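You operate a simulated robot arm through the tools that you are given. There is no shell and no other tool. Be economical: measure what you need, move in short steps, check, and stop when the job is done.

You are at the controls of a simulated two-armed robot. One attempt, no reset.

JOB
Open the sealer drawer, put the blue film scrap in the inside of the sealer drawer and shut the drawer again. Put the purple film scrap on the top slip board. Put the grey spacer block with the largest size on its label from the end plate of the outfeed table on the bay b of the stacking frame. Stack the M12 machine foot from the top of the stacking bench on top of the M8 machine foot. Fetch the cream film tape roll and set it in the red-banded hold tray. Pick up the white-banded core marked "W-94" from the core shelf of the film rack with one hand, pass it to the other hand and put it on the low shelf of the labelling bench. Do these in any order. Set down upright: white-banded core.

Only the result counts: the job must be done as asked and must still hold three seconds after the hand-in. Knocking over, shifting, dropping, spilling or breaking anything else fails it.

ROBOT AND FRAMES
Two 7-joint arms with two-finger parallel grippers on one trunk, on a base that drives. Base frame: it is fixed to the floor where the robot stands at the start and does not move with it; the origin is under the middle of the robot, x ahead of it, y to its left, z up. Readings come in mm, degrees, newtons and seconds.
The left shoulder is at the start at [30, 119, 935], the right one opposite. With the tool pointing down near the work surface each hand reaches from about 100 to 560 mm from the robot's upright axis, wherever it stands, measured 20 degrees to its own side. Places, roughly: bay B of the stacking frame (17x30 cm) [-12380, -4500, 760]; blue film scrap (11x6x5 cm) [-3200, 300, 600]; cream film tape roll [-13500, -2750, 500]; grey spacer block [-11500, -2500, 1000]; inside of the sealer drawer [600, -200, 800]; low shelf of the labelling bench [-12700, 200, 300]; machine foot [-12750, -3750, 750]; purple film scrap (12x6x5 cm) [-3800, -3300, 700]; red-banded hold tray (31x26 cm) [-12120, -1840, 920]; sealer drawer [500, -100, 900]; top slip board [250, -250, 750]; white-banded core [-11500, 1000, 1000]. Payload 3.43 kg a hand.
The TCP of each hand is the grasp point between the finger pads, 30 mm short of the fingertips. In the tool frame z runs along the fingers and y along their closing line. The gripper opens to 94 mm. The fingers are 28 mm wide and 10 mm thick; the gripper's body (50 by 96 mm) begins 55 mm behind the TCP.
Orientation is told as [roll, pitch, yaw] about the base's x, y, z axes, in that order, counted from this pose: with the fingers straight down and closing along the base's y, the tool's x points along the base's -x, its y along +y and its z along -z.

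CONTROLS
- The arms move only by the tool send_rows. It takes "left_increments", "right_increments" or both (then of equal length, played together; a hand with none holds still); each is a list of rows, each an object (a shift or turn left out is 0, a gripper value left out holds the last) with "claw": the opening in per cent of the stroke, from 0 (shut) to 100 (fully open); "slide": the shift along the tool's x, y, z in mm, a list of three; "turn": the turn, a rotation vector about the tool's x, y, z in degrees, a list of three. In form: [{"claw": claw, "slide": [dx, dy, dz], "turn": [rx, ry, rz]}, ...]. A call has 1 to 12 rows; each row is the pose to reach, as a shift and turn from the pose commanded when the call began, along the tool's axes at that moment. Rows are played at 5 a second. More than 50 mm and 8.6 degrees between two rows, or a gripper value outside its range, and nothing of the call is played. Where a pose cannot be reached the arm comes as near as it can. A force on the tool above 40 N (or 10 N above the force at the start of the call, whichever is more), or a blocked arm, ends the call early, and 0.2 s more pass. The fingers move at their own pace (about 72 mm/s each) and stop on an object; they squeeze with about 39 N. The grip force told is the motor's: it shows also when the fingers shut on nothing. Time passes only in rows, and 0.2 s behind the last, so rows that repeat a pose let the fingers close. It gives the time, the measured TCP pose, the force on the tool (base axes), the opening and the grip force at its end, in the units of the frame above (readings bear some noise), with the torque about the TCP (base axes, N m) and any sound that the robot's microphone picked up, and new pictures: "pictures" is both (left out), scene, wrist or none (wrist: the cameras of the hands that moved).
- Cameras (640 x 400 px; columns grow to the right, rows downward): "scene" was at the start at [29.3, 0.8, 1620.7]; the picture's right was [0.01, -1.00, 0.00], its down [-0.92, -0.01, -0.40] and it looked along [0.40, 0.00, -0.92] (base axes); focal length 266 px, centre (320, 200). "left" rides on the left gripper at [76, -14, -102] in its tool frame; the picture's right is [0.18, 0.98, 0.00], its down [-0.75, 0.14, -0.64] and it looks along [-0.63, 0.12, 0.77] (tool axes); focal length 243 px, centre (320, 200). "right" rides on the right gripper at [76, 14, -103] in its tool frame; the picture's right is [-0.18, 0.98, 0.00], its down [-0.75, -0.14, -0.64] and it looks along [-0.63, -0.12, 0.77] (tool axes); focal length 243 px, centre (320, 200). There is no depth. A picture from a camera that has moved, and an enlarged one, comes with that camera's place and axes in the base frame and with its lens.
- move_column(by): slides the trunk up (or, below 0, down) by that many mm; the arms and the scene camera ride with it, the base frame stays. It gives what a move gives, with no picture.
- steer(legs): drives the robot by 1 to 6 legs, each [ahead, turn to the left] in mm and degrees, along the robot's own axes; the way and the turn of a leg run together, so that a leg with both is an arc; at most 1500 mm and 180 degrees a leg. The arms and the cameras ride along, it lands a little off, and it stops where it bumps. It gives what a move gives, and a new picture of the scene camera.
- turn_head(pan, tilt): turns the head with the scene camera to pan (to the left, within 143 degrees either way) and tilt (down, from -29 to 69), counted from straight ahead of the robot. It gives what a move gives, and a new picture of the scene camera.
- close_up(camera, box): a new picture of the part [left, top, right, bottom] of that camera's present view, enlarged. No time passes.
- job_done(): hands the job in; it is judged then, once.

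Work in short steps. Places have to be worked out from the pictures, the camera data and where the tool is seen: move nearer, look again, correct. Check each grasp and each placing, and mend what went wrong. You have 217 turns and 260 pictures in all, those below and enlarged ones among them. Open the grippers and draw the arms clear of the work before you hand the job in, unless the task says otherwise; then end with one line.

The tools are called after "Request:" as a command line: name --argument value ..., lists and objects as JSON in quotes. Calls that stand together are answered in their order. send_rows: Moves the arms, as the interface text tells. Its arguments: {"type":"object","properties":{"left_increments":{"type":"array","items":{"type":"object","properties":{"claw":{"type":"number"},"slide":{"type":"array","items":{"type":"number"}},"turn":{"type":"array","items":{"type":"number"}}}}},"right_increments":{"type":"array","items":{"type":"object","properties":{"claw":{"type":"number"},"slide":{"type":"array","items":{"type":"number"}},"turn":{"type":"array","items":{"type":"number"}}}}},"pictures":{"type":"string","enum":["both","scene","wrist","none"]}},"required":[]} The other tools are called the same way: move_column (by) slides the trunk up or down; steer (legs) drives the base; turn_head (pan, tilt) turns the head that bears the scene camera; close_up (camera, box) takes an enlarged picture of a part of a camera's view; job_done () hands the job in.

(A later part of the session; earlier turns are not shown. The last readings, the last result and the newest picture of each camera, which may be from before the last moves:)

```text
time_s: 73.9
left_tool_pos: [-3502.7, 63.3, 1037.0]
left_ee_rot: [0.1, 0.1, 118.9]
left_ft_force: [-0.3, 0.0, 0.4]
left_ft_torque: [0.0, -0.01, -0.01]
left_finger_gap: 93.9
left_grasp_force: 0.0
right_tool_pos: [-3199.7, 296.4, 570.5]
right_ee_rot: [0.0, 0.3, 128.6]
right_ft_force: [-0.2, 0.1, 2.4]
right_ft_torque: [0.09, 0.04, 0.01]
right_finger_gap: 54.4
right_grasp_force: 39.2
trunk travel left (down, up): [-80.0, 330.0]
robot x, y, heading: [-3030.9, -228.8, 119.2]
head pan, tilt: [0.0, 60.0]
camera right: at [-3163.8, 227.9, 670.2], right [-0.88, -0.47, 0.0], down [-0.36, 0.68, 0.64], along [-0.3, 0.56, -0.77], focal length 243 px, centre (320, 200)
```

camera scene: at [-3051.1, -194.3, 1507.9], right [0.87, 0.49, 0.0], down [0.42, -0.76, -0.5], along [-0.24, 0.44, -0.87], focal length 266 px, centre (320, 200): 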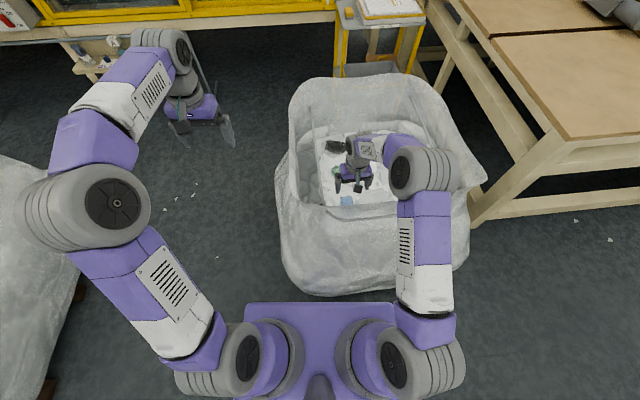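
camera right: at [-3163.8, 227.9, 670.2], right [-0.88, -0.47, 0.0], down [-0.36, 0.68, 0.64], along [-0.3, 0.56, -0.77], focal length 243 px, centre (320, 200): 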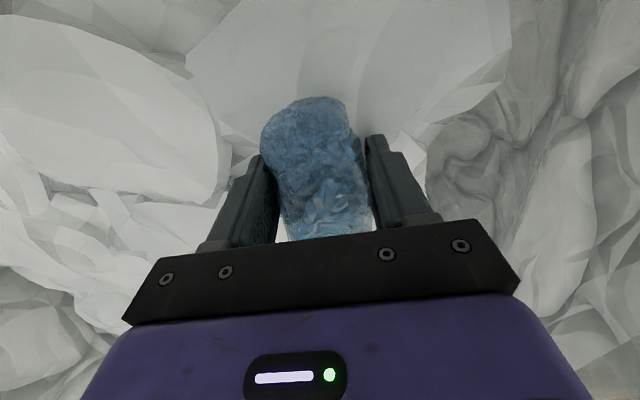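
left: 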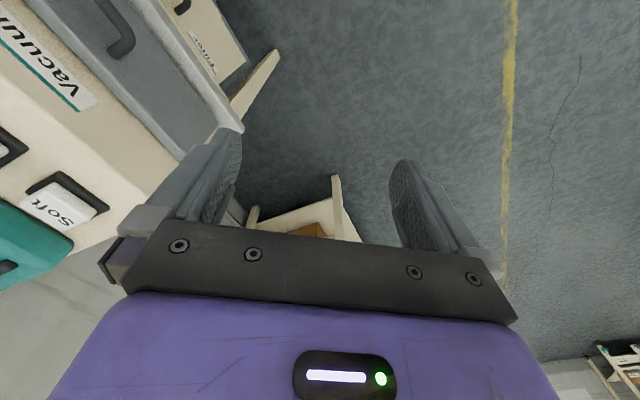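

Gripped (54 mm, 39 N). Lift straight up.

Request:
send_rows --right_increments '[{"slide": [0, 0, -40]}, {"slide": [0, 0, -85]}, {"slide": [0, 0, -130]}, {"slide": [0, 0, -175]}, {"slide": [0, 0, -220]}, {"slide": [0, 0, -265]}, {"slide": [0, 0, -310]}, {"slide": [0, 0, -355]}, {"slide": [0, 0, -400]}, {"slide": [0, 0, -440]}]' --pictures "none"

Request:
send_rows --right_increments '[{"slide": [45, 0, 0]}, {"slide": [90, 0, 0]}, {"slide": [135, 0, 0]}, {"slide": [180, 0, 0]}, {"slide": [220, 0, 0]}]' --pictures "wrist"

```text
time_s: 76.1
left_tool_pos: [-3502.0, 63.3, 1035.7]
left_ee_rot: [0.0, 0.1, 119.0]
left_ft_force: [0.5, 0.1, 0.3]
left_ft_torque: [0.01, -0.01, 0.0]
left_finger_gap: 94.2
left_grasp_force: 0.1
right_tool_pos: [-3206.2, 295.0, 1007.1]
right_ee_rot: [0.0, 0.2, 128.6]
right_ft_force: [-0.2, 0.7, -0.2]
right_ft_torque: [0.02, -0.05, 0.03]
right_finger_gap: 54.0
right_grasp_force: 38.9
trunk travel left (down, up): [-80.0, 330.0]
robot x, y, heading: [-3033.6, -226.1, 119.1]
head pan, tilt: [0.0, 60.0]
```

```text
time_s: 77.3
left_tool_pos: [-3501.8, 63.9, 1036.7]
left_ee_rot: [0.0, 0.2, 118.9]
left_ft_force: [0.5, -0.1, 0.6]
left_ft_torque: [0.06, 0.0, -0.02]
left_finger_gap: 94.0
left_grasp_force: 0.1
right_tool_pos: [-3065.6, 122.8, 1008.5]
right_ee_rot: [0.0, 0.1, 128.5]
right_ft_force: [0.3, 0.5, 0.0]
right_ft_torque: [0.02, 0.02, -0.02]
right_finger_gap: 54.3
right_grasp_force: 38.8
trunk travel left (down, up): [-80.0, 330.0]
robot x, y, heading: [-3035.9, -229.5, 119.4]
head pan, tilt: [0.0, 60.0]
camera right: at [-3029.1, 54.0, 1108.2], right [-0.88, -0.47, 0.0], down [-0.36, 0.68, 0.64], along [-0.3, 0.57, -0.77], focal length 243 px, centre (320, 200)
```

right: 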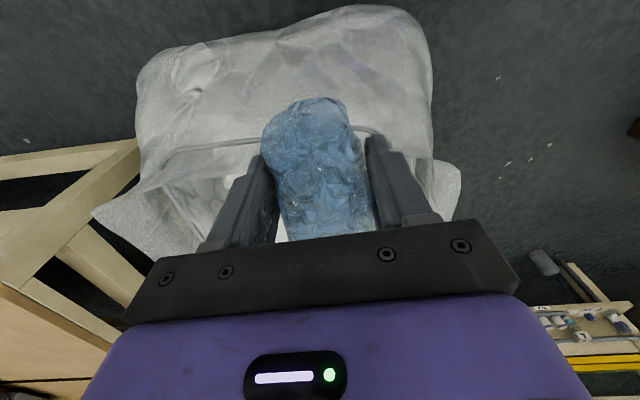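

Scrap held. Now back off and drive toward the purple scrap's rack at about (-3800,-3300).

Request:
steer --legs '[[-350, 0], [0, 125.5], [1400, 0], [250, 0]]'

Request:
turn_head --pan 10 --tilt 30

```text
time_s: 92.7
left_tool_pos: [-3415.6, -2573.1, 1035.6]
left_ee_rot: [0.0, 0.4, -111.9]
left_ft_force: [-1.0, 0.3, 0.8]
left_ft_torque: [0.04, -0.01, 0.02]
left_finger_gap: 93.9
left_grasp_force: 0.0
right_tool_pos: [-3737.3, -2272.6, 1007.7]
right_ee_rot: [-0.1, 0.3, -102.2]
right_ft_force: [-0.1, -0.3, -0.2]
right_ft_torque: [-0.01, 0.01, -0.06]
right_finger_gap: 53.9
right_grasp_force: 38.8
trunk travel left (down, up): [-80.0, 330.0]
robot x, y, heading: [-3486.5, -2023.3, -111.9]
head pan, tilt: [0.0, 60.0]
camera scene: at [-3499.0, -2060.4, 1507.8], right [-0.93, 0.37, 0.0], down [0.32, 0.8, -0.5], along [-0.18, -0.46, -0.87], focal length 266 px, centre (320, 200)
```

scene: 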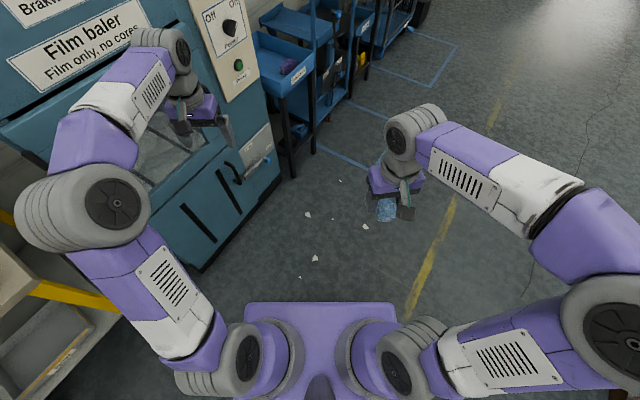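

```text
time_s: 93.6
left_tool_pos: [-3415.4, -2572.4, 1037.0]
left_ee_rot: [-0.1, 0.2, -112.1]
left_ft_force: [0.2, -0.1, -0.2]
left_ft_torque: [0.02, -0.02, 0.01]
left_finger_gap: 94.0
left_grasp_force: 0.0
right_tool_pos: [-3736.9, -2272.5, 1008.5]
right_ee_rot: [0.1, 0.3, -102.3]
right_ft_force: [0.9, -0.1, 0.5]
right_ft_torque: [-0.05, -0.04, -0.01]
right_finger_gap: 54.0
right_grasp_force: 38.7
trunk travel left (down, up): [-80.0, 330.0]
robot x, y, heading: [-3483.4, -2026.3, -111.9]
head pan, tilt: [10.0, 30.0]
camera scene: at [-3492.4, -2086.1, 1549.9], right [-0.98, 0.2, 0.0], down [0.1, 0.49, -0.87], along [-0.18, -0.85, -0.5], focal length 266 px, centre (320, 200)
```

scene: 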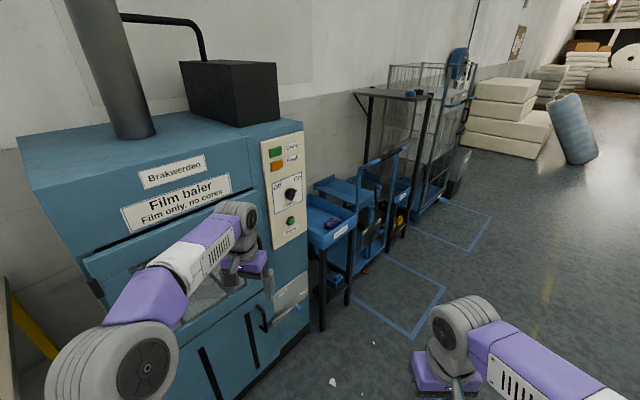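

The purple scrap lies in the blue tray table beside the baler at about (-3800,-3260,700). I drive round to face it squarely.

Request:
steer --legs '[[0, -31], [1140, 0], [0, 89]]'

Request:
turn_head --pan 10 --tilt 50

```text
time_s: 105.0
left_tool_pos: [-3927.4, -2962.8, 1035.9]
left_ee_rot: [0.0, 0.2, -52.7]
left_ft_force: [-0.1, 0.3, -0.7]
left_ft_torque: [0.02, -0.02, 0.03]
left_finger_gap: 94.1
left_grasp_force: 0.0
right_tool_pos: [-4348.9, -3085.4, 1007.8]
right_ee_rot: [-0.1, 0.2, -43.1]
right_ft_force: [0.4, -0.3, 0.1]
right_ft_torque: [0.0, 0.03, 0.01]
right_finger_gap: 53.7
right_grasp_force: 38.6
trunk travel left (down, up): [-80.0, 330.0]
robot x, y, heading: [-4431.2, -2744.6, -52.8]
head pan, tilt: [10.0, 30.0]
camera scene: at [-4383.9, -2780.1, 1550.0], right [-0.68, -0.74, 0.0], down [-0.37, 0.34, -0.87], along [0.64, -0.59, -0.5], focal length 266 px, centre (320, 200)
```

scene: 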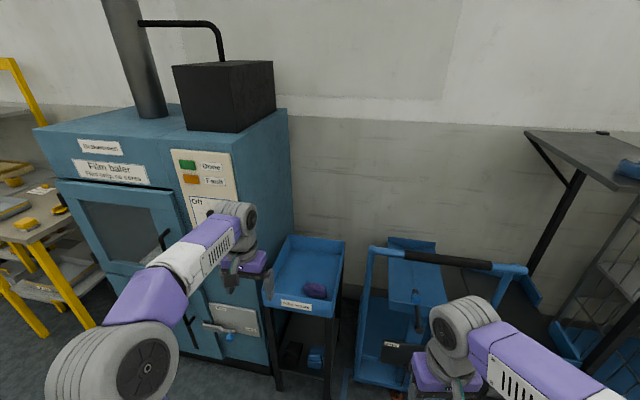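

```text
time_s: 105.8
left_tool_pos: [-3927.5, -2963.1, 1036.3]
left_ee_rot: [0.0, 0.2, -52.8]
left_ft_force: [0.2, 0.4, -0.2]
left_ft_torque: [0.03, 0.02, 0.01]
left_finger_gap: 94.1
left_grasp_force: 0.0
right_tool_pos: [-4349.9, -3085.5, 1007.9]
right_ee_rot: [0.0, 0.2, -43.2]
right_ft_force: [-0.3, 0.2, -0.3]
right_ft_torque: [0.0, 0.01, -0.03]
right_finger_gap: 53.7
right_grasp_force: 39.2
trunk travel left (down, up): [-80.0, 330.0]
robot x, y, heading: [-4431.6, -2742.5, -52.8]
head pan, tilt: [10.0, 50.0]
camera scene: at [-4393.9, -2771.1, 1520.5], right [-0.68, -0.74, 0.0], down [-0.56, 0.52, -0.64], along [0.47, -0.44, -0.77], focal length 266 px, centre (320, 200)
```

scene: 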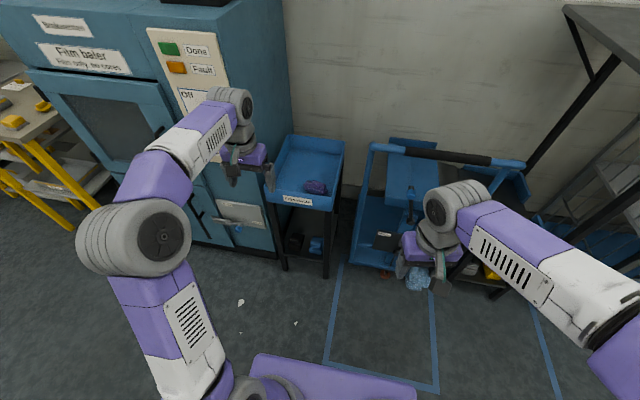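

Purple is ~787 mm ahead, 156 left. I first shift the left hand rightwards/back so it clears the baler, then drive forward 280.

Request:
send_rows --left_increments '[{"slide": [30, -35, 0]}, {"slide": [60, -70, 0]}, {"slide": [80, -108, 0]}]' --pictures "none"

Request:
steer --legs '[[270, 0]]'

```text
time_s: 106.7
left_tool_pos: [-4059.9, -2965.7, 1035.6]
left_ee_rot: [0.0, 0.2, -52.9]
left_ft_force: [0.0, -0.5, -0.8]
left_ft_torque: [-0.02, -0.03, 0.01]
left_finger_gap: 94.2
left_grasp_force: 0.0
right_tool_pos: [-4350.5, -3084.4, 1007.8]
right_ee_rot: [0.0, 0.2, -43.2]
right_ft_force: [-0.5, 0.0, 0.1]
right_ft_torque: [0.01, 0.01, 0.02]
right_finger_gap: 53.8
right_grasp_force: 39.5
trunk travel left (down, up): [-80.0, 330.0]
robot x, y, heading: [-4432.0, -2741.9, -52.8]
head pan, tilt: [10.0, 50.0]
```

```text
time_s: 108.6
left_tool_pos: [-3894.2, -3176.3, 1036.1]
left_ee_rot: [0.0, 0.3, -52.6]
left_ft_force: [0.5, -0.6, -0.6]
left_ft_torque: [-0.01, -0.01, 0.0]
left_finger_gap: 94.0
left_grasp_force: 0.2
right_tool_pos: [-4183.9, -3299.0, 1008.5]
right_ee_rot: [0.0, 0.2, -43.0]
right_ft_force: [-0.8, -1.1, -1.5]
right_ft_torque: [0.01, -0.03, -0.01]
right_finger_gap: 53.9
right_grasp_force: 38.8
trunk travel left (down, up): [-80.0, 330.0]
robot x, y, heading: [-4271.4, -2953.9, -52.6]
head pan, tilt: [10.0, 50.0]
camera scene: at [-4229.6, -2984.8, 1520.4], right [-0.67, -0.74, 0.0], down [-0.57, 0.52, -0.64], along [0.47, -0.43, -0.77], focal length 266 px, centre (320, 200)
```

scene: 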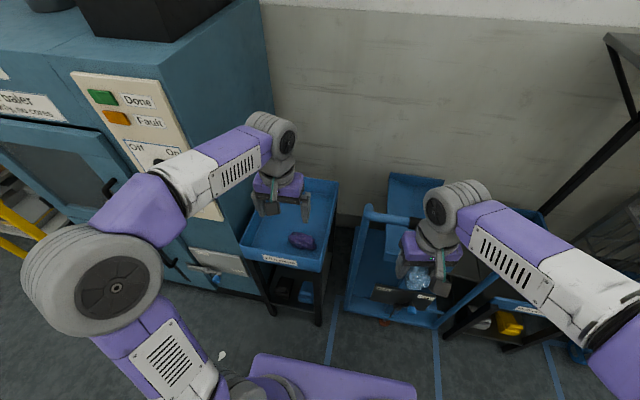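

Hand is in line; advance 105 mm and descend to ~900 with a wrist look.

Request:
send_rows --left_increments '[{"slide": [-45, 0, 30]}, {"slide": [-90, 0, 70]}, {"slide": [-105, 0, 115]}, {"slide": [-105, 0, 140]}]'

```text
refused: row 1 steps farther than a row can; nothing moved
```

Request:
send_rows --left_increments '[{"slide": [-40, 0, 25]}, {"slide": [-80, 0, 50]}, {"slide": [-105, 0, 90]}, {"slide": [-105, 0, 135]}]'

```text
time_s: 109.6
left_tool_pos: [-3831.1, -3258.6, 902.1]
left_ee_rot: [0.0, 0.2, -52.6]
left_ft_force: [0.7, 1.2, 0.0]
left_ft_torque: [-0.06, -0.03, 0.0]
left_finger_gap: 93.8
left_grasp_force: 0.0
right_tool_pos: [-4186.3, -3297.9, 1009.3]
right_ee_rot: [0.0, 0.2, -43.0]
right_ft_force: [-0.6, 0.1, 0.2]
right_ft_torque: [0.05, 0.01, 0.0]
right_finger_gap: 54.2
right_grasp_force: 39.1
trunk travel left (down, up): [-80.0, 330.0]
robot x, y, heading: [-4269.3, -2955.2, -52.7]
head pan, tilt: [10.0, 50.0]
camera scene: at [-4230.0, -2984.1, 1520.4], right [-0.67, -0.74, 0.0], down [-0.57, 0.52, -0.64], along [0.47, -0.43, -0.77], focal length 266 px, centre (320, 200)
camera left: at [-3889.6, -3208.3, 1004.9], right [0.67, 0.74, 0.0], down [0.57, -0.51, 0.64], along [0.48, -0.43, -0.77], focal length 243 px, centre (320, 200)
```

scene: 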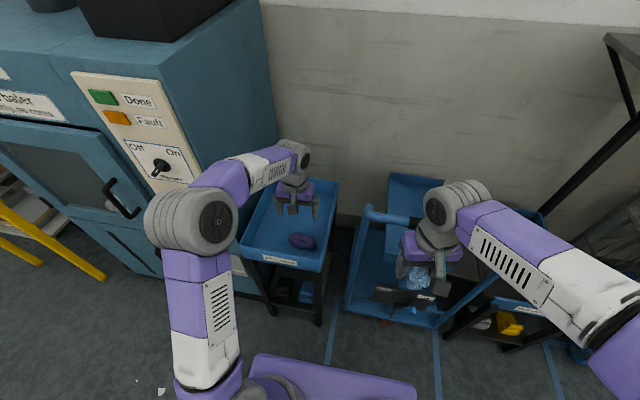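
left: 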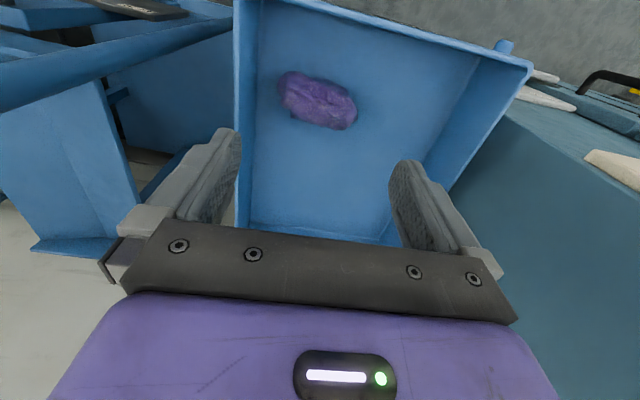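

Purple triangulates to (-3811,-3279,689), long axis ~26°. I turn the left wrist +78° yaw and centre above it.

Request:
send_rows --left_increments '[{"slide": [-6, 1, 0], "turn": [0, 0, -7.9]}, {"slide": [-12, 2, 0], "turn": [0, 0, -15.7]}, {"slide": [-18, 3, 0], "turn": [0, 0, -23.6]}, {"slide": [-24, 4, 0], "turn": [0, 0, -31.4]}, {"slide": [-28, 4, 0], "turn": [0, 0, -39.2]}, {"slide": [-28, 4, 0], "turn": [0, 0, -47]}, {"slide": [-28, 4, 0], "turn": [0, 0, -54.9]}, {"slide": [-28, 4, 0], "turn": [0, 0, -62.7]}, {"slide": [-28, 4, 0], "turn": [0, 0, -70.6]}, {"slide": [-28, 4, 40], "turn": [0, 0, -78.4]}]' --pictures "wrist"

```text
time_s: 111.8
left_tool_pos: [-3809.1, -3280.4, 860.1]
left_ee_rot: [0.2, 0.1, 25.9]
left_ft_force: [-0.2, 0.4, 0.6]
left_ft_torque: [0.04, 0.01, 0.0]
left_finger_gap: 93.9
left_grasp_force: 0.1
right_tool_pos: [-4184.7, -3299.1, 1008.7]
right_ee_rot: [-0.1, 0.3, -42.9]
right_ft_force: [0.4, -0.1, 0.0]
right_ft_torque: [0.02, 0.02, -0.01]
right_finger_gap: 53.8
right_grasp_force: 38.8
trunk travel left (down, up): [-80.0, 330.0]
robot x, y, heading: [-4269.1, -2954.7, -52.3]
head pan, tilt: [10.0, 50.0]
camera left: at [-3871.4, -3327.1, 963.0], right [-0.6, 0.8, 0.0], down [0.62, 0.45, 0.64], along [0.51, 0.38, -0.77], focal length 243 px, centre (320, 200)
```

left: 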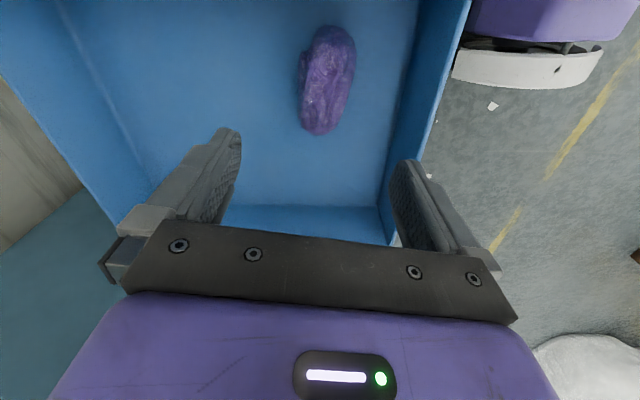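

Adjust by 10 mm and descend to grasp height in steps.

Request:
send_rows --left_increments '[{"slide": [9, 4, 40], "claw": 90}, {"slide": [9, 4, 80], "claw": 90}, {"slide": [9, 4, 120], "claw": 90}]' --pictures "wrist"

```text
time_s: 112.6
left_tool_pos: [-3822.7, -3279.1, 739.3]
left_ee_rot: [0.2, 0.0, 25.8]
left_ft_force: [0.1, 0.8, -0.5]
left_ft_torque: [0.02, 0.04, 0.0]
left_finger_gap: 84.9
left_grasp_force: 0.1
right_tool_pos: [-4185.2, -3299.6, 1007.7]
right_ee_rot: [0.0, 0.2, -43.1]
right_ft_force: [0.2, 0.2, -0.2]
right_ft_torque: [0.0, 0.02, -0.01]
right_finger_gap: 53.7
right_grasp_force: 38.8
trunk travel left (down, up): [-80.0, 330.0]
robot x, y, heading: [-4270.6, -2953.7, -52.4]
head pan, tilt: [10.0, 50.0]
camera left: at [-3885.5, -3326.2, 840.6], right [-0.59, 0.8, 0.0], down [0.62, 0.45, 0.64], along [0.51, 0.38, -0.77], focal length 243 px, centre (320, 200)
```

left: 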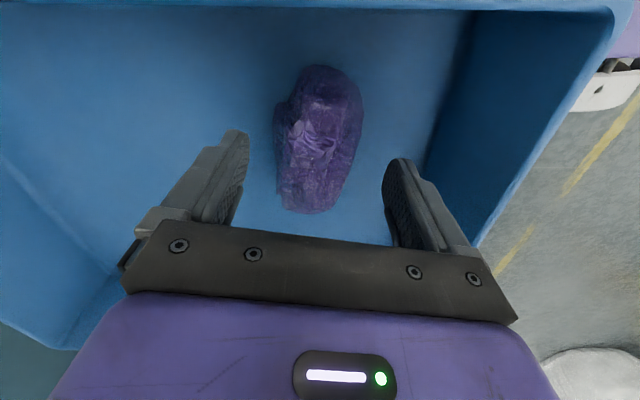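

Well aligned, ~50 mm below. Descend 45 and close.

Request:
send_rows --left_increments '[{"slide": [0, 0, 20]}, {"slide": [0, 0, 40]}, {"slide": [0, 0, 47]}, {"slide": [0, 0, 47], "claw": 0}, {"slide": [0, 0, 47], "claw": 0}, {"slide": [0, 0, 47], "claw": 0}, {"slide": [0, 0, 47], "claw": 0}]' --pictures "wrist"

```text
time_s: 114.2
left_tool_pos: [-3823.8, -3278.0, 696.5]
left_ee_rot: [0.0, 0.0, 25.8]
left_ft_force: [-5.9, 7.6, 15.3]
left_ft_torque: [-0.14, -0.24, 0.06]
left_finger_gap: 55.2
left_grasp_force: 38.8
right_tool_pos: [-4186.8, -3296.5, 1009.2]
right_ee_rot: [0.0, 0.0, -42.8]
right_ft_force: [-0.5, 0.3, -0.1]
right_ft_torque: [-0.02, -0.04, -0.01]
right_finger_gap: 53.8
right_grasp_force: 38.5
trunk travel left (down, up): [-80.0, 330.0]
robot x, y, heading: [-4268.7, -2957.2, -52.3]
head pan, tilt: [10.0, 50.0]
stopped in row 7 (left hand): the force on the tool passed its limit at 40 N (the readings are from after the stop); the commanded pose is now the measured one
camera left: at [-3885.1, -3325.6, 798.5], right [-0.59, 0.8, 0.0], down [0.62, 0.46, 0.64], along [0.52, 0.38, -0.77], focal length 243 px, centre (320, 200)
```

left: 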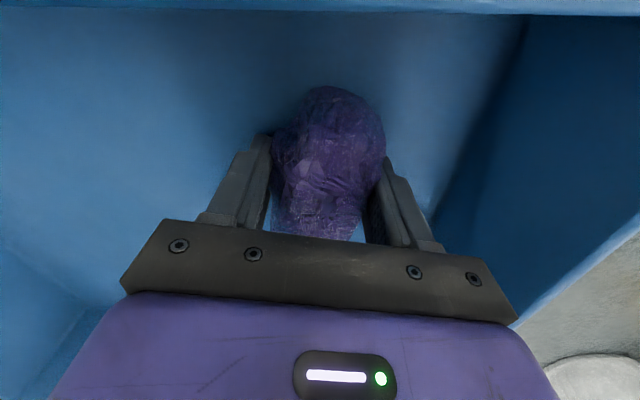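

Gripped. Lift and unwind the wrist.

Request:
send_rows --left_increments '[{"slide": [0, 0, -20]}, {"slide": [0, 0, -60]}, {"slide": [0, 0, -100]}, {"slide": [0, 0, -140]}, {"slide": [0, 0, -180]}, {"slide": [0, 0, -220]}, {"slide": [0, 0, -260]}, {"slide": [0, 0, -300]}, {"slide": [0, 0, -330]}]' --pictures "none"

Request:
send_rows --left_increments '[{"turn": [0, 0, 8]}, {"turn": [0, 0, 16]}, {"turn": [0, 0, 24]}, {"turn": [0, 0, 32]}, {"turn": [0, 0, 40]}, {"turn": [0, 0, 48]}, {"turn": [0, 0, 56]}, {"turn": [0, 0, 64]}, {"turn": [0, 0, 72]}, {"turn": [0, 0, 78]}]' --pictures "wrist"

```text
time_s: 116.2
left_tool_pos: [-3821.3, -3279.4, 1027.2]
left_ee_rot: [0.1, 0.0, 25.8]
left_ft_force: [-0.2, 0.9, -0.6]
left_ft_torque: [0.03, -0.01, -0.01]
left_finger_gap: 55.4
left_grasp_force: 39.0
right_tool_pos: [-4185.8, -3298.7, 1007.9]
right_ee_rot: [0.0, 0.2, -43.0]
right_ft_force: [-0.4, 0.6, -0.3]
right_ft_torque: [0.02, 0.04, -0.03]
right_finger_gap: 53.8
right_grasp_force: 38.9
trunk travel left (down, up): [-80.0, 330.0]
robot x, y, heading: [-4268.5, -2956.1, -52.2]
head pan, tilt: [10.0, 50.0]
```

```text
time_s: 118.4
left_tool_pos: [-3821.8, -3279.8, 1023.6]
left_ee_rot: [0.0, 0.1, -52.4]
left_ft_force: [-0.4, 0.5, -0.6]
left_ft_torque: [0.0, 0.02, -0.02]
left_finger_gap: 55.4
left_grasp_force: 38.5
right_tool_pos: [-4185.1, -3297.9, 1009.0]
right_ee_rot: [0.0, 0.2, -43.0]
right_ft_force: [0.6, -0.2, -1.6]
right_ft_torque: [-0.02, -0.03, 0.01]
right_finger_gap: 53.5
right_grasp_force: 39.3
trunk travel left (down, up): [-80.0, 330.0]
robot x, y, heading: [-4267.5, -2957.0, -52.2]
head pan, tilt: [10.0, 50.0]
camera left: at [-3879.6, -3229.3, 1126.8], right [0.67, 0.75, 0.0], down [0.57, -0.51, 0.64], along [0.48, -0.43, -0.77], focal length 243 px, centre (320, 200)
```

left: 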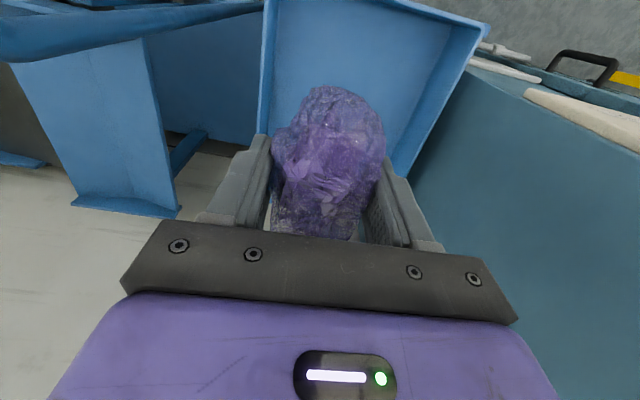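

Both scraps held. I raise the trunk, back off, and drive back to the sealer desk.

Request:
move_column --by 120

Request:
steer --legs '[[-500, 0], [0, 86], [1500, 0], [1500, 0], [1500, 0], [500, 0]]'

Request:
steer --legs '[[0, -86]]'

```text
time_s: 119.9
left_tool_pos: [-3822.1, -3280.7, 1144.3]
left_ee_rot: [-0.1, 0.1, -52.3]
left_ft_force: [0.3, -0.3, -0.7]
left_ft_torque: [-0.01, -0.01, 0.0]
left_finger_gap: 55.4
left_grasp_force: 39.0
right_tool_pos: [-4184.4, -3297.7, 1128.0]
right_ee_rot: [0.0, 0.2, -43.0]
right_ft_force: [0.6, -1.0, -0.6]
right_ft_torque: [0.06, -0.02, 0.01]
right_finger_gap: 53.9
right_grasp_force: 39.5
trunk travel left (down, up): [-200.0, 210.0]
robot x, y, heading: [-4271.8, -2953.6, -52.4]
head pan, tilt: [10.0, 50.0]
```

```text
time_s: 150.2
left_tool_pos: [-44.5, 609.4, 1145.0]
left_ee_rot: [0.1, 0.1, 31.5]
left_ft_force: [-0.3, -0.3, -0.6]
left_ft_torque: [0.0, 0.0, 0.0]
left_finger_gap: 52.9
left_grasp_force: 39.0
right_tool_pos: [-65.0, 247.8, 1128.1]
right_ee_rot: [0.0, 0.2, 40.8]
right_ft_force: [0.6, 0.7, 0.4]
right_ft_torque: [-0.03, 0.02, -0.01]
right_finger_gap: 53.6
right_grasp_force: 39.0
trunk travel left (down, up): [-200.0, 210.0]
robot x, y, heading: [-415.2, 200.3, 31.2]
head pan, tilt: [10.0, 50.0]
camera scene: at [-382.4, 237.5, 1640.4], right [0.66, -0.75, 0.0], down [-0.58, -0.51, -0.64], along [0.48, 0.42, -0.77], focal length 266 px, centre (320, 200)
```

scene: 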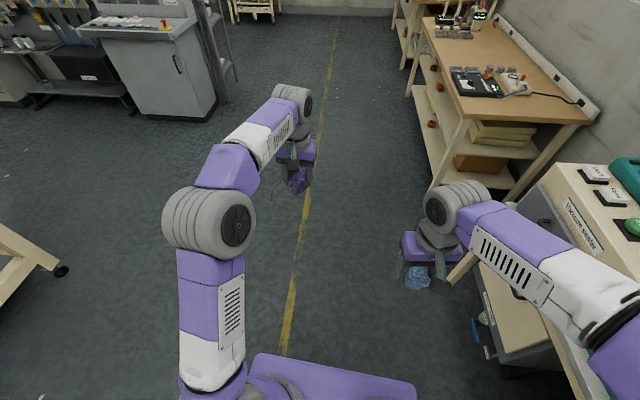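

```text
time_s: 154.2
left_tool_pos: [24.7, -130.7, 1143.9]
left_ee_rot: [0.0, 0.1, -53.3]
left_ft_force: [-0.6, -0.3, 0.5]
left_ft_torque: [0.01, 0.04, -0.03]
left_finger_gap: 53.2
left_grasp_force: 39.1
right_tool_pos: [-339.2, -141.1, 1127.5]
right_ee_rot: [0.0, 0.2, -44.1]
right_ft_force: [-0.6, 0.6, -0.5]
right_ft_torque: [-0.03, 0.03, -0.01]
right_finger_gap: 53.4
right_grasp_force: 38.7
trunk travel left (down, up): [-200.0, 210.0]
robot x, y, heading: [-414.9, 202.6, -53.5]
head pan, tilt: [10.0, 50.0]
camera scene: at [-377.3, 172.9, 1640.4], right [-0.69, -0.73, 0.0], down [-0.56, 0.53, -0.64], along [0.47, -0.44, -0.77], focal length 266 px, centre (320, 200)
```

scene: 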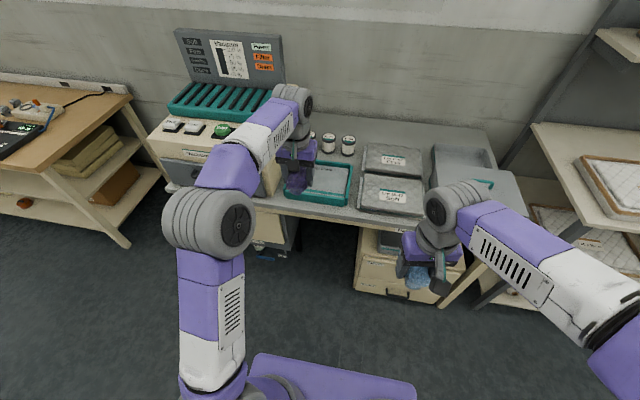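

I zoom into the slip-board tray.

Request:
close_up --camera "scene" --box '[260, 120, 420, 220]'

Request:
close_up --camera "left" --box '[0, 0, 640, 400]'

```text
4.00 times, centred on (340, 170) of scene
camera zoom: at [-377.3, 172.9, 1640.4], right [-0.69, -0.73, 0.0], down [-0.56, 0.53, -0.64], along [0.47, -0.44, -0.77], focal length 1062 px, centre (240, 320)
```

zoom: 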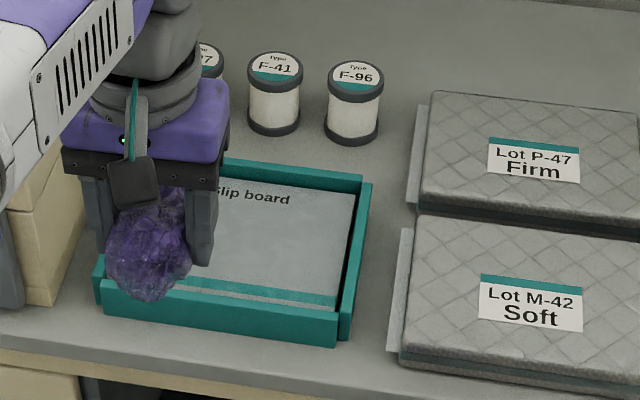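

```text
1.00 times, centred on (320, 200) of left (not enlarged: the box is as wide or as high as the picture)
camera zoom: at [-32.0, -79.5, 1247.0], right [0.68, 0.73, 0.0], down [0.56, -0.52, 0.64], along [0.47, -0.43, -0.77], focal length 243 px, centre (320, 200)
```

zoom: 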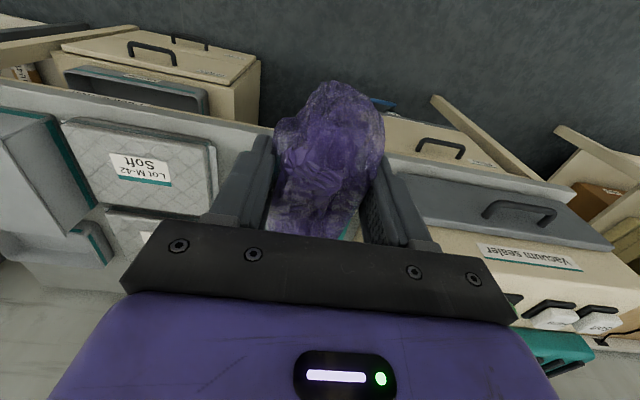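

Board centre estimated near (205,-387,820). Drive 300 mm ahead so it comes within reach.

Request:
steer --legs '[[300, 0]]'

Request:
turn_head --pan 10 --tilt 62

```text
time_s: 156.2
left_tool_pos: [200.0, -366.7, 1144.0]
left_ee_rot: [0.0, 0.1, -53.4]
left_ft_force: [0.0, -0.1, -0.6]
left_ft_torque: [0.03, 0.04, 0.0]
left_finger_gap: 53.0
left_grasp_force: 39.4
right_tool_pos: [-162.5, -378.5, 1127.5]
right_ee_rot: [0.0, 0.2, -44.1]
right_ft_force: [0.2, 0.2, -0.7]
right_ft_torque: [-0.02, 0.02, -0.01]
right_finger_gap: 53.6
right_grasp_force: 39.5
trunk travel left (down, up): [-200.0, 210.0]
robot x, y, heading: [-239.9, -32.9, -53.2]
head pan, tilt: [10.0, 50.0]
camera scene: at [-202.1, -63.4, 1640.4], right [-0.69, -0.73, 0.0], down [-0.56, 0.53, -0.64], along [0.47, -0.44, -0.77], focal length 266 px, centre (320, 200)
```

scene: 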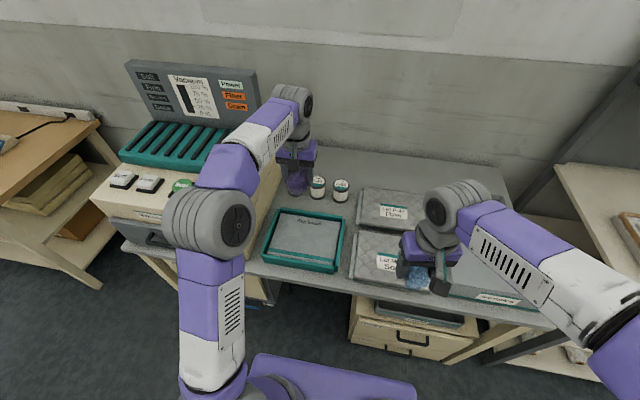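

```text
time_s: 157.0
left_tool_pos: [199.5, -367.5, 1145.0]
left_ee_rot: [0.0, 0.0, -53.3]
left_ft_force: [0.4, -0.2, -0.5]
left_ft_torque: [-0.05, 0.02, 0.04]
left_finger_gap: 53.0
left_grasp_force: 39.5
right_tool_pos: [-163.8, -377.0, 1129.6]
right_ee_rot: [0.0, 0.2, -44.1]
right_ft_force: [0.2, -0.3, 0.0]
right_ft_torque: [-0.01, -0.02, 0.0]
right_finger_gap: 53.5
right_grasp_force: 39.4
trunk travel left (down, up): [-200.0, 210.0]
robot x, y, heading: [-239.2, -36.7, -53.5]
head pan, tilt: [10.0, 62.0]
camera scene: at [-212.0, -53.8, 1625.6], right [-0.69, -0.73, 0.0], down [-0.64, 0.61, -0.47], along [0.34, -0.32, -0.88], focal length 266 px, centre (320, 200)
```

scene: 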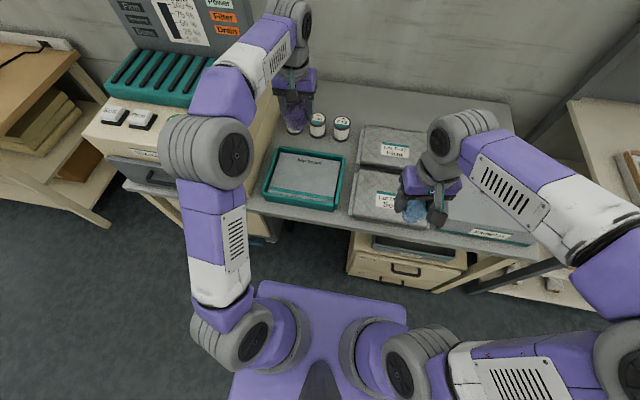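

The hand is almost exactly over the board. Lower 215 mm and look.

Request:
send_rows --left_increments '[{"slide": [0, 0, 45]}, {"slide": [0, 0, 90]}, {"slide": [0, 0, 135]}, {"slide": [0, 0, 180]}, {"slide": [0, 0, 215]}]'

```text
time_s: 158.2
left_tool_pos: [199.4, -365.6, 929.8]
left_ee_rot: [0.0, 0.3, -53.2]
left_ft_force: [0.3, 0.5, -0.9]
left_ft_torque: [0.0, -0.01, -0.04]
left_finger_gap: 52.8
left_grasp_force: 39.3
right_tool_pos: [-163.1, -378.1, 1127.4]
right_ee_rot: [0.1, 0.2, -44.0]
right_ft_force: [0.3, 0.0, -0.8]
right_ft_torque: [0.02, 0.0, -0.03]
right_finger_gap: 53.4
right_grasp_force: 38.8
trunk travel left (down, up): [-200.0, 210.0]
robot x, y, heading: [-241.5, -32.9, -53.6]
head pan, tilt: [10.0, 62.0]
camera scene: at [-211.4, -54.2, 1625.6], right [-0.69, -0.73, 0.0], down [-0.64, 0.61, -0.47], along [0.34, -0.32, -0.88], focal length 266 px, centre (320, 200)
camera left: at [142.8, -314.5, 1032.1], right [0.68, 0.73, 0.0], down [0.56, -0.52, 0.64], along [0.47, -0.43, -0.77], focal length 243 px, centre (320, 200)
```

scene: 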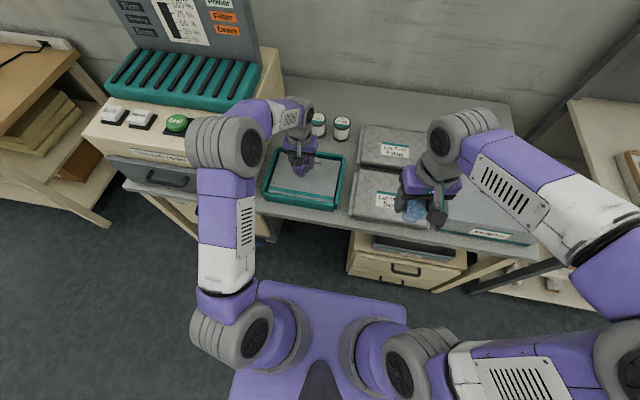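
left: 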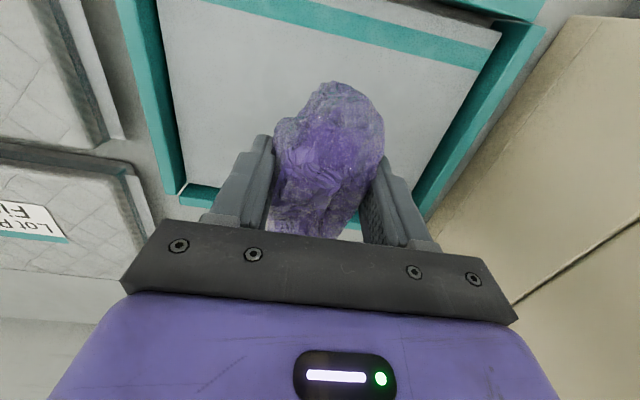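

Shift 15 mm ahead for centring, then descend gently until contact.

Request:
send_rows --left_increments '[{"slide": [-15, 0, 25]}, {"slide": [-15, 0, 45]}, {"slide": [-15, 0, 53]}, {"slide": [-15, 0, 58]}]' --pictures "wrist"

```text
time_s: 159.2
left_tool_pos: [208.6, -377.4, 872.3]
left_ee_rot: [0.0, 0.1, -53.3]
left_ft_force: [-0.6, 0.0, -0.8]
left_ft_torque: [-0.03, 0.03, 0.01]
left_finger_gap: 52.9
left_grasp_force: 39.0
right_tool_pos: [-163.9, -377.7, 1128.8]
right_ee_rot: [0.1, 0.2, -44.1]
right_ft_force: [-0.4, -0.3, -0.6]
right_ft_torque: [-0.02, 0.0, -0.02]
right_finger_gap: 53.5
right_grasp_force: 39.0
trunk travel left (down, up): [-200.0, 210.0]
robot x, y, heading: [-242.5, -34.3, -53.4]
head pan, tilt: [10.0, 62.0]
camera left: at [151.5, -326.1, 975.3], right [0.68, 0.73, 0.0], down [0.56, -0.52, 0.64], along [0.47, -0.43, -0.77], focal length 243 px, centre (320, 200)
```

left: 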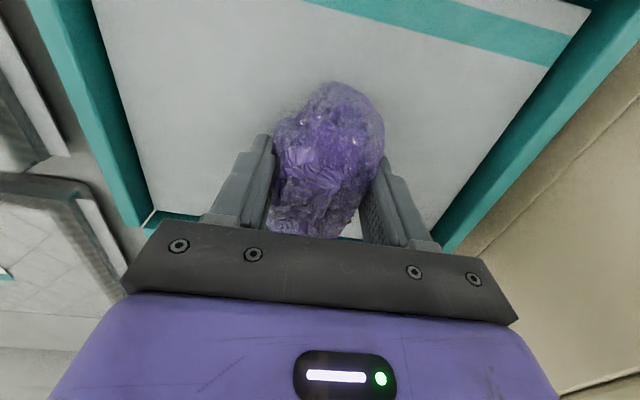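

Continue descending gently with a 5 mm back shift.

Request:
send_rows --left_increments '[{"slide": [5, 0, 5]}, {"slide": [5, 0, 10]}, {"slide": [5, 0, 14]}, {"slide": [5, 0, 18]}]' --pictures "none"

```text
time_s: 160.1
left_tool_pos: [208.1, -375.1, 864.4]
left_ee_rot: [0.0, -0.8, -53.4]
left_ft_force: [-1.9, 4.2, 17.2]
left_ft_torque: [0.28, 0.34, -0.06]
left_finger_gap: 53.7
left_grasp_force: 38.8
right_tool_pos: [-164.3, -377.3, 1128.8]
right_ee_rot: [0.0, 0.1, -44.1]
right_ft_force: [0.2, 0.0, -0.3]
right_ft_torque: [-0.03, 0.0, 0.0]
right_finger_gap: 53.5
right_grasp_force: 39.1
trunk travel left (down, up): [-200.0, 210.0]
robot x, y, heading: [-244.9, -33.1, -53.7]
head pan, tilt: [10.0, 62.0]
stopped in row 4 (left hand): the force on the tool passed its limit at 45 N (the readings are from after the stop); the commanded pose is now the measured one
```

Contact at 864. Rise 3 mm, release, and lift.

Request:
send_rows --left_increments '[{"slide": [0, 0, -3]}, {"slide": [0, 0, -3], "claw": 80}, {"slide": [0, 0, -3], "claw": 80}, {"slide": [0, 0, -3], "claw": 80}, {"slide": [0, 0, -30], "claw": 80}, {"slide": [0, 0, -75], "claw": 80}, {"slide": [0, 0, -120], "claw": 80}, {"slide": [0, 0, -165], "claw": 80}, {"slide": [0, 0, -210], "claw": 80}, {"slide": [0, 0, -255], "claw": 80}, {"slide": [0, 0, -280], "claw": 80}]'

```text
time_s: 162.5
left_tool_pos: [205.0, -369.9, 1140.9]
left_ee_rot: [0.0, -0.6, -53.3]
left_ft_force: [-1.0, -0.5, -0.2]
left_ft_torque: [0.0, 0.04, 0.01]
left_finger_gap: 75.2
left_grasp_force: 0.1
right_tool_pos: [-164.9, -377.5, 1128.6]
right_ee_rot: [-0.1, 0.2, -44.1]
right_ft_force: [0.5, -0.9, -0.3]
right_ft_torque: [-0.01, -0.02, 0.03]
right_finger_gap: 53.2
right_grasp_force: 38.3
trunk travel left (down, up): [-200.0, 210.0]
robot x, y, heading: [-241.4, -33.3, -53.5]
head pan, tilt: [10.0, 62.0]
camera scene: at [-211.9, -53.8, 1625.6], right [-0.69, -0.73, 0.0], down [-0.64, 0.61, -0.47], along [0.34, -0.32, -0.88], focal length 266 px, centre (320, 200)
camera left: at [147.3, -317.0, 1242.1], right [0.68, 0.73, 0.0], down [0.56, -0.51, 0.65], along [0.48, -0.44, -0.76], focal length 243 px, centre (320, 200)
```

scene: 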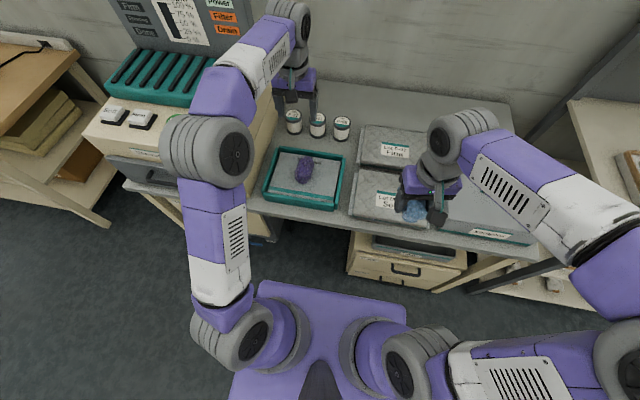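
left: 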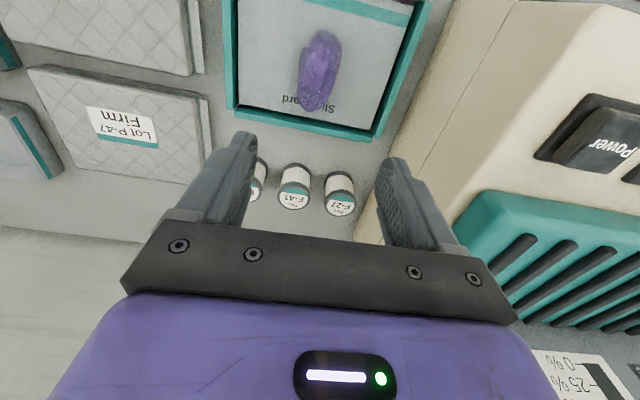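

Purple rests on the board. Now reposition in front of the drawer: back, sidestep left.

Request:
steer --legs '[[-250, 0], [0, 78.4], [513, 0], [0, -78.4]]'

Request:
turn_head --pan 0 --tilt 60

Request:
close_up --camera "scene" --box '[200, 80, 440, 230]'

Request:
close_up --camera "left" --box '[0, 0, 640, 400]'

```text
time_s: 173.7
left_tool_pos: [515.7, 48.6, 1140.0]
left_ee_rot: [0.0, -0.5, -53.5]
left_ft_force: [-0.6, 0.3, 0.7]
left_ft_torque: [0.01, 0.02, 0.0]
left_finger_gap: 75.4
left_grasp_force: 0.0
right_tool_pos: [146.1, 41.9, 1128.2]
right_ee_rot: [0.0, 0.2, -44.2]
right_ft_force: [-0.6, -0.1, -1.0]
right_ft_torque: [0.01, -0.01, -0.02]
right_finger_gap: 53.3
right_grasp_force: 39.2
trunk travel left (down, up): [-200.0, 210.0]
robot x, y, heading: [70.9, 384.7, -53.6]
head pan, tilt: [10.0, 62.0]
camera scene: at [98.3, 366.3, 1625.6], right [-0.69, -0.72, 0.0], down [-0.64, 0.61, -0.47], along [0.34, -0.32, -0.88], focal length 266 px, centre (320, 200)
```

scene: 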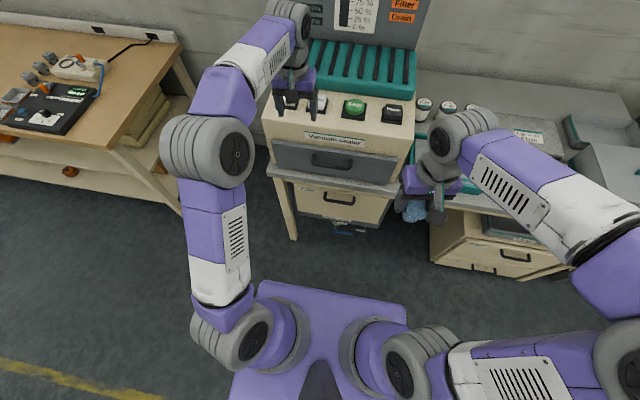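

```text
time_s: 174.4
left_tool_pos: [514.4, 49.6, 1138.8]
left_ee_rot: [0.1, -0.6, -53.4]
left_ft_force: [-0.6, -0.1, -0.1]
left_ft_torque: [0.01, 0.0, 0.0]
left_finger_gap: 75.1
left_grasp_force: 0.1
right_tool_pos: [145.1, 43.1, 1127.8]
right_ee_rot: [0.0, 0.2, -44.2]
right_ft_force: [-0.7, 0.1, -0.4]
right_ft_torque: [0.02, 0.03, 0.01]
right_finger_gap: 53.5
right_grasp_force: 38.7
trunk travel left (down, up): [-200.0, 210.0]
robot x, y, heading: [67.1, 385.1, -53.7]
head pan, tilt: [0.0, 60.0]
camera scene: at [91.6, 357.2, 1627.9], right [-0.8, -0.59, 0.0], down [-0.51, 0.7, -0.5], along [0.3, -0.4, -0.87], focal length 266 px, centre (320, 200)
```

scene: 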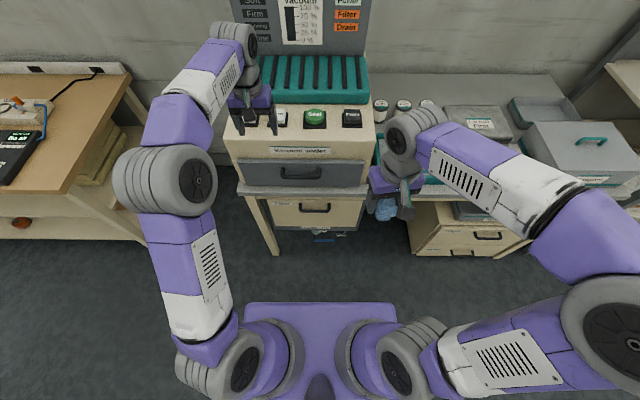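

```text
2.67 times, centred on (320, 155) of scene
camera zoom: at [91.6, 357.2, 1627.9], right [-0.8, -0.59, 0.0], down [-0.51, 0.7, -0.5], along [0.3, -0.4, -0.87], focal length 708 px, centre (320, 320)
```

zoom: 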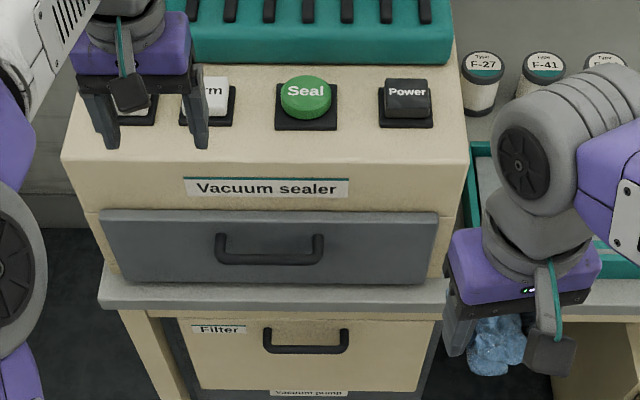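

```text
1.00 times, centred on (320, 200) of left (not enlarged: the box is as wide or as high as the picture)
camera zoom: at [457.1, 102.2, 1241.6], right [0.68, 0.73, 0.0], down [0.56, -0.52, 0.65], along [0.48, -0.44, -0.76], focal length 243 px, centre (320, 200)
```

zoom: 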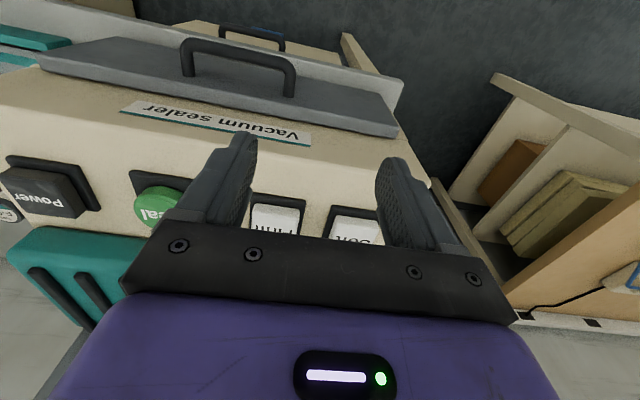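

Handle bar triangulates to (432,1,927), face square to my heading. I re-orient the left hand to point forward-down 40° with the fingers closing vertically, standing back from the handle.

Request:
send_rows --left_increments '[{"slide": [13, -6, 7], "turn": [3.25, -3.25, -6.97]}, {"slide": [26, -12, 15], "turn": [6.5, -6.5, -13.95]}, {"slide": [39, -18, 22], "turn": [9.75, -9.75, -20.9]}, {"slide": [52, -23, 30], "turn": [13, -13, -27.9]}, {"slide": [65, -29, 37], "turn": [16.25, -16.25, -34.9]}, {"slide": [78, -35, 45], "turn": [19.5, -19.5, -41.85]}, {"slide": [91, -41, 52], "turn": [22.75, -22.75, -48.8]}, {"slide": [104, -47, 60], "turn": [26, -26, -55.8]}, {"slide": [117, -53, 67], "turn": [29.25, -29.25, -62.8]}, {"slide": [130, -58, 75], "turn": [32.5, -32.5, -69.75]}, {"slide": [143, -64, 82], "turn": [35.75, -35.75, -76.7]}, {"slide": [156, -70, 89], "turn": [39, -39, -83.7]}]'

```text
time_s: 177.0
left_tool_pos: [387.9, 134.1, 1107.4]
left_ee_rot: [-47.9, 2.5, 26.7]
left_ft_force: [-0.5, 0.0, 0.7]
left_ft_torque: [-0.04, -0.01, -0.01]
left_finger_gap: 75.5
left_grasp_force: 0.1
left hand out of reach, approached as far as the arm can: row 10, 11, 12
right_tool_pos: [145.0, 44.9, 1129.7]
right_ee_rot: [0.0, 0.0, -44.2]
right_ft_force: [0.4, 0.8, -0.1]
right_ft_torque: [-0.02, -0.04, 0.02]
right_finger_gap: 53.4
right_grasp_force: 39.6
trunk travel left (down, up): [-200.0, 210.0]
robot x, y, heading: [69.7, 386.7, -53.8]
head pan, tilt: [0.0, 60.0]
camera scene: at [90.3, 360.3, 1628.0], right [-0.81, -0.59, 0.0], down [-0.51, 0.7, -0.5], along [0.3, -0.4, -0.86], focal length 266 px, centre (320, 200)
camera left: at [292.8, 159.3, 1190.4], right [-0.49, 0.49, -0.72], down [0.43, 0.85, 0.29], along [0.76, -0.17, -0.63], focal length 243 px, centre (320, 200)
```

scene: 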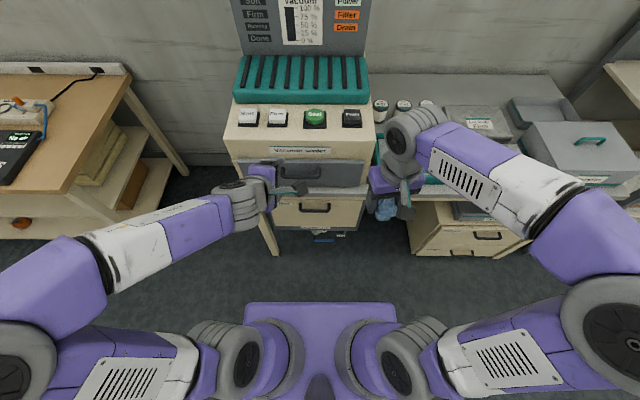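
left: 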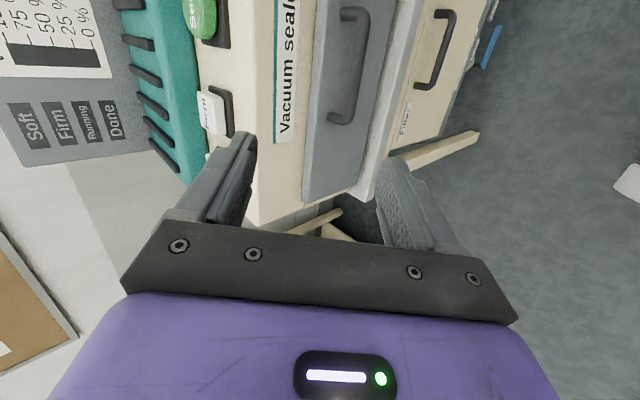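

Nearly there; the roll seems at its limit. I relax the roll by 10° and see whether the pose then settles on its target.

Request:
send_rows --left_increments '[{"turn": [0, 0, 6]}, {"turn": [0, 0, 12]}, {"turn": [0, 0, 12]}]' --pictures "none"

```text
time_s: 177.8
left_tool_pos: [389.2, 130.5, 1106.9]
left_ee_rot: [-47.5, -6.5, 18.5]
left_ft_force: [-0.1, -0.3, 0.1]
left_ft_torque: [0.01, 0.0, -0.02]
left_finger_gap: 75.2
left_grasp_force: 0.0
right_tool_pos: [146.5, 42.2, 1128.5]
right_ee_rot: [0.1, 0.2, -44.1]
right_ft_force: [0.1, -0.1, -0.5]
right_ft_torque: [0.02, 0.0, 0.03]
right_finger_gap: 53.3
right_grasp_force: 38.9
trunk travel left (down, up): [-200.0, 210.0]
robot x, y, heading: [68.8, 387.5, -54.0]
head pan, tilt: [0.0, 60.0]
```

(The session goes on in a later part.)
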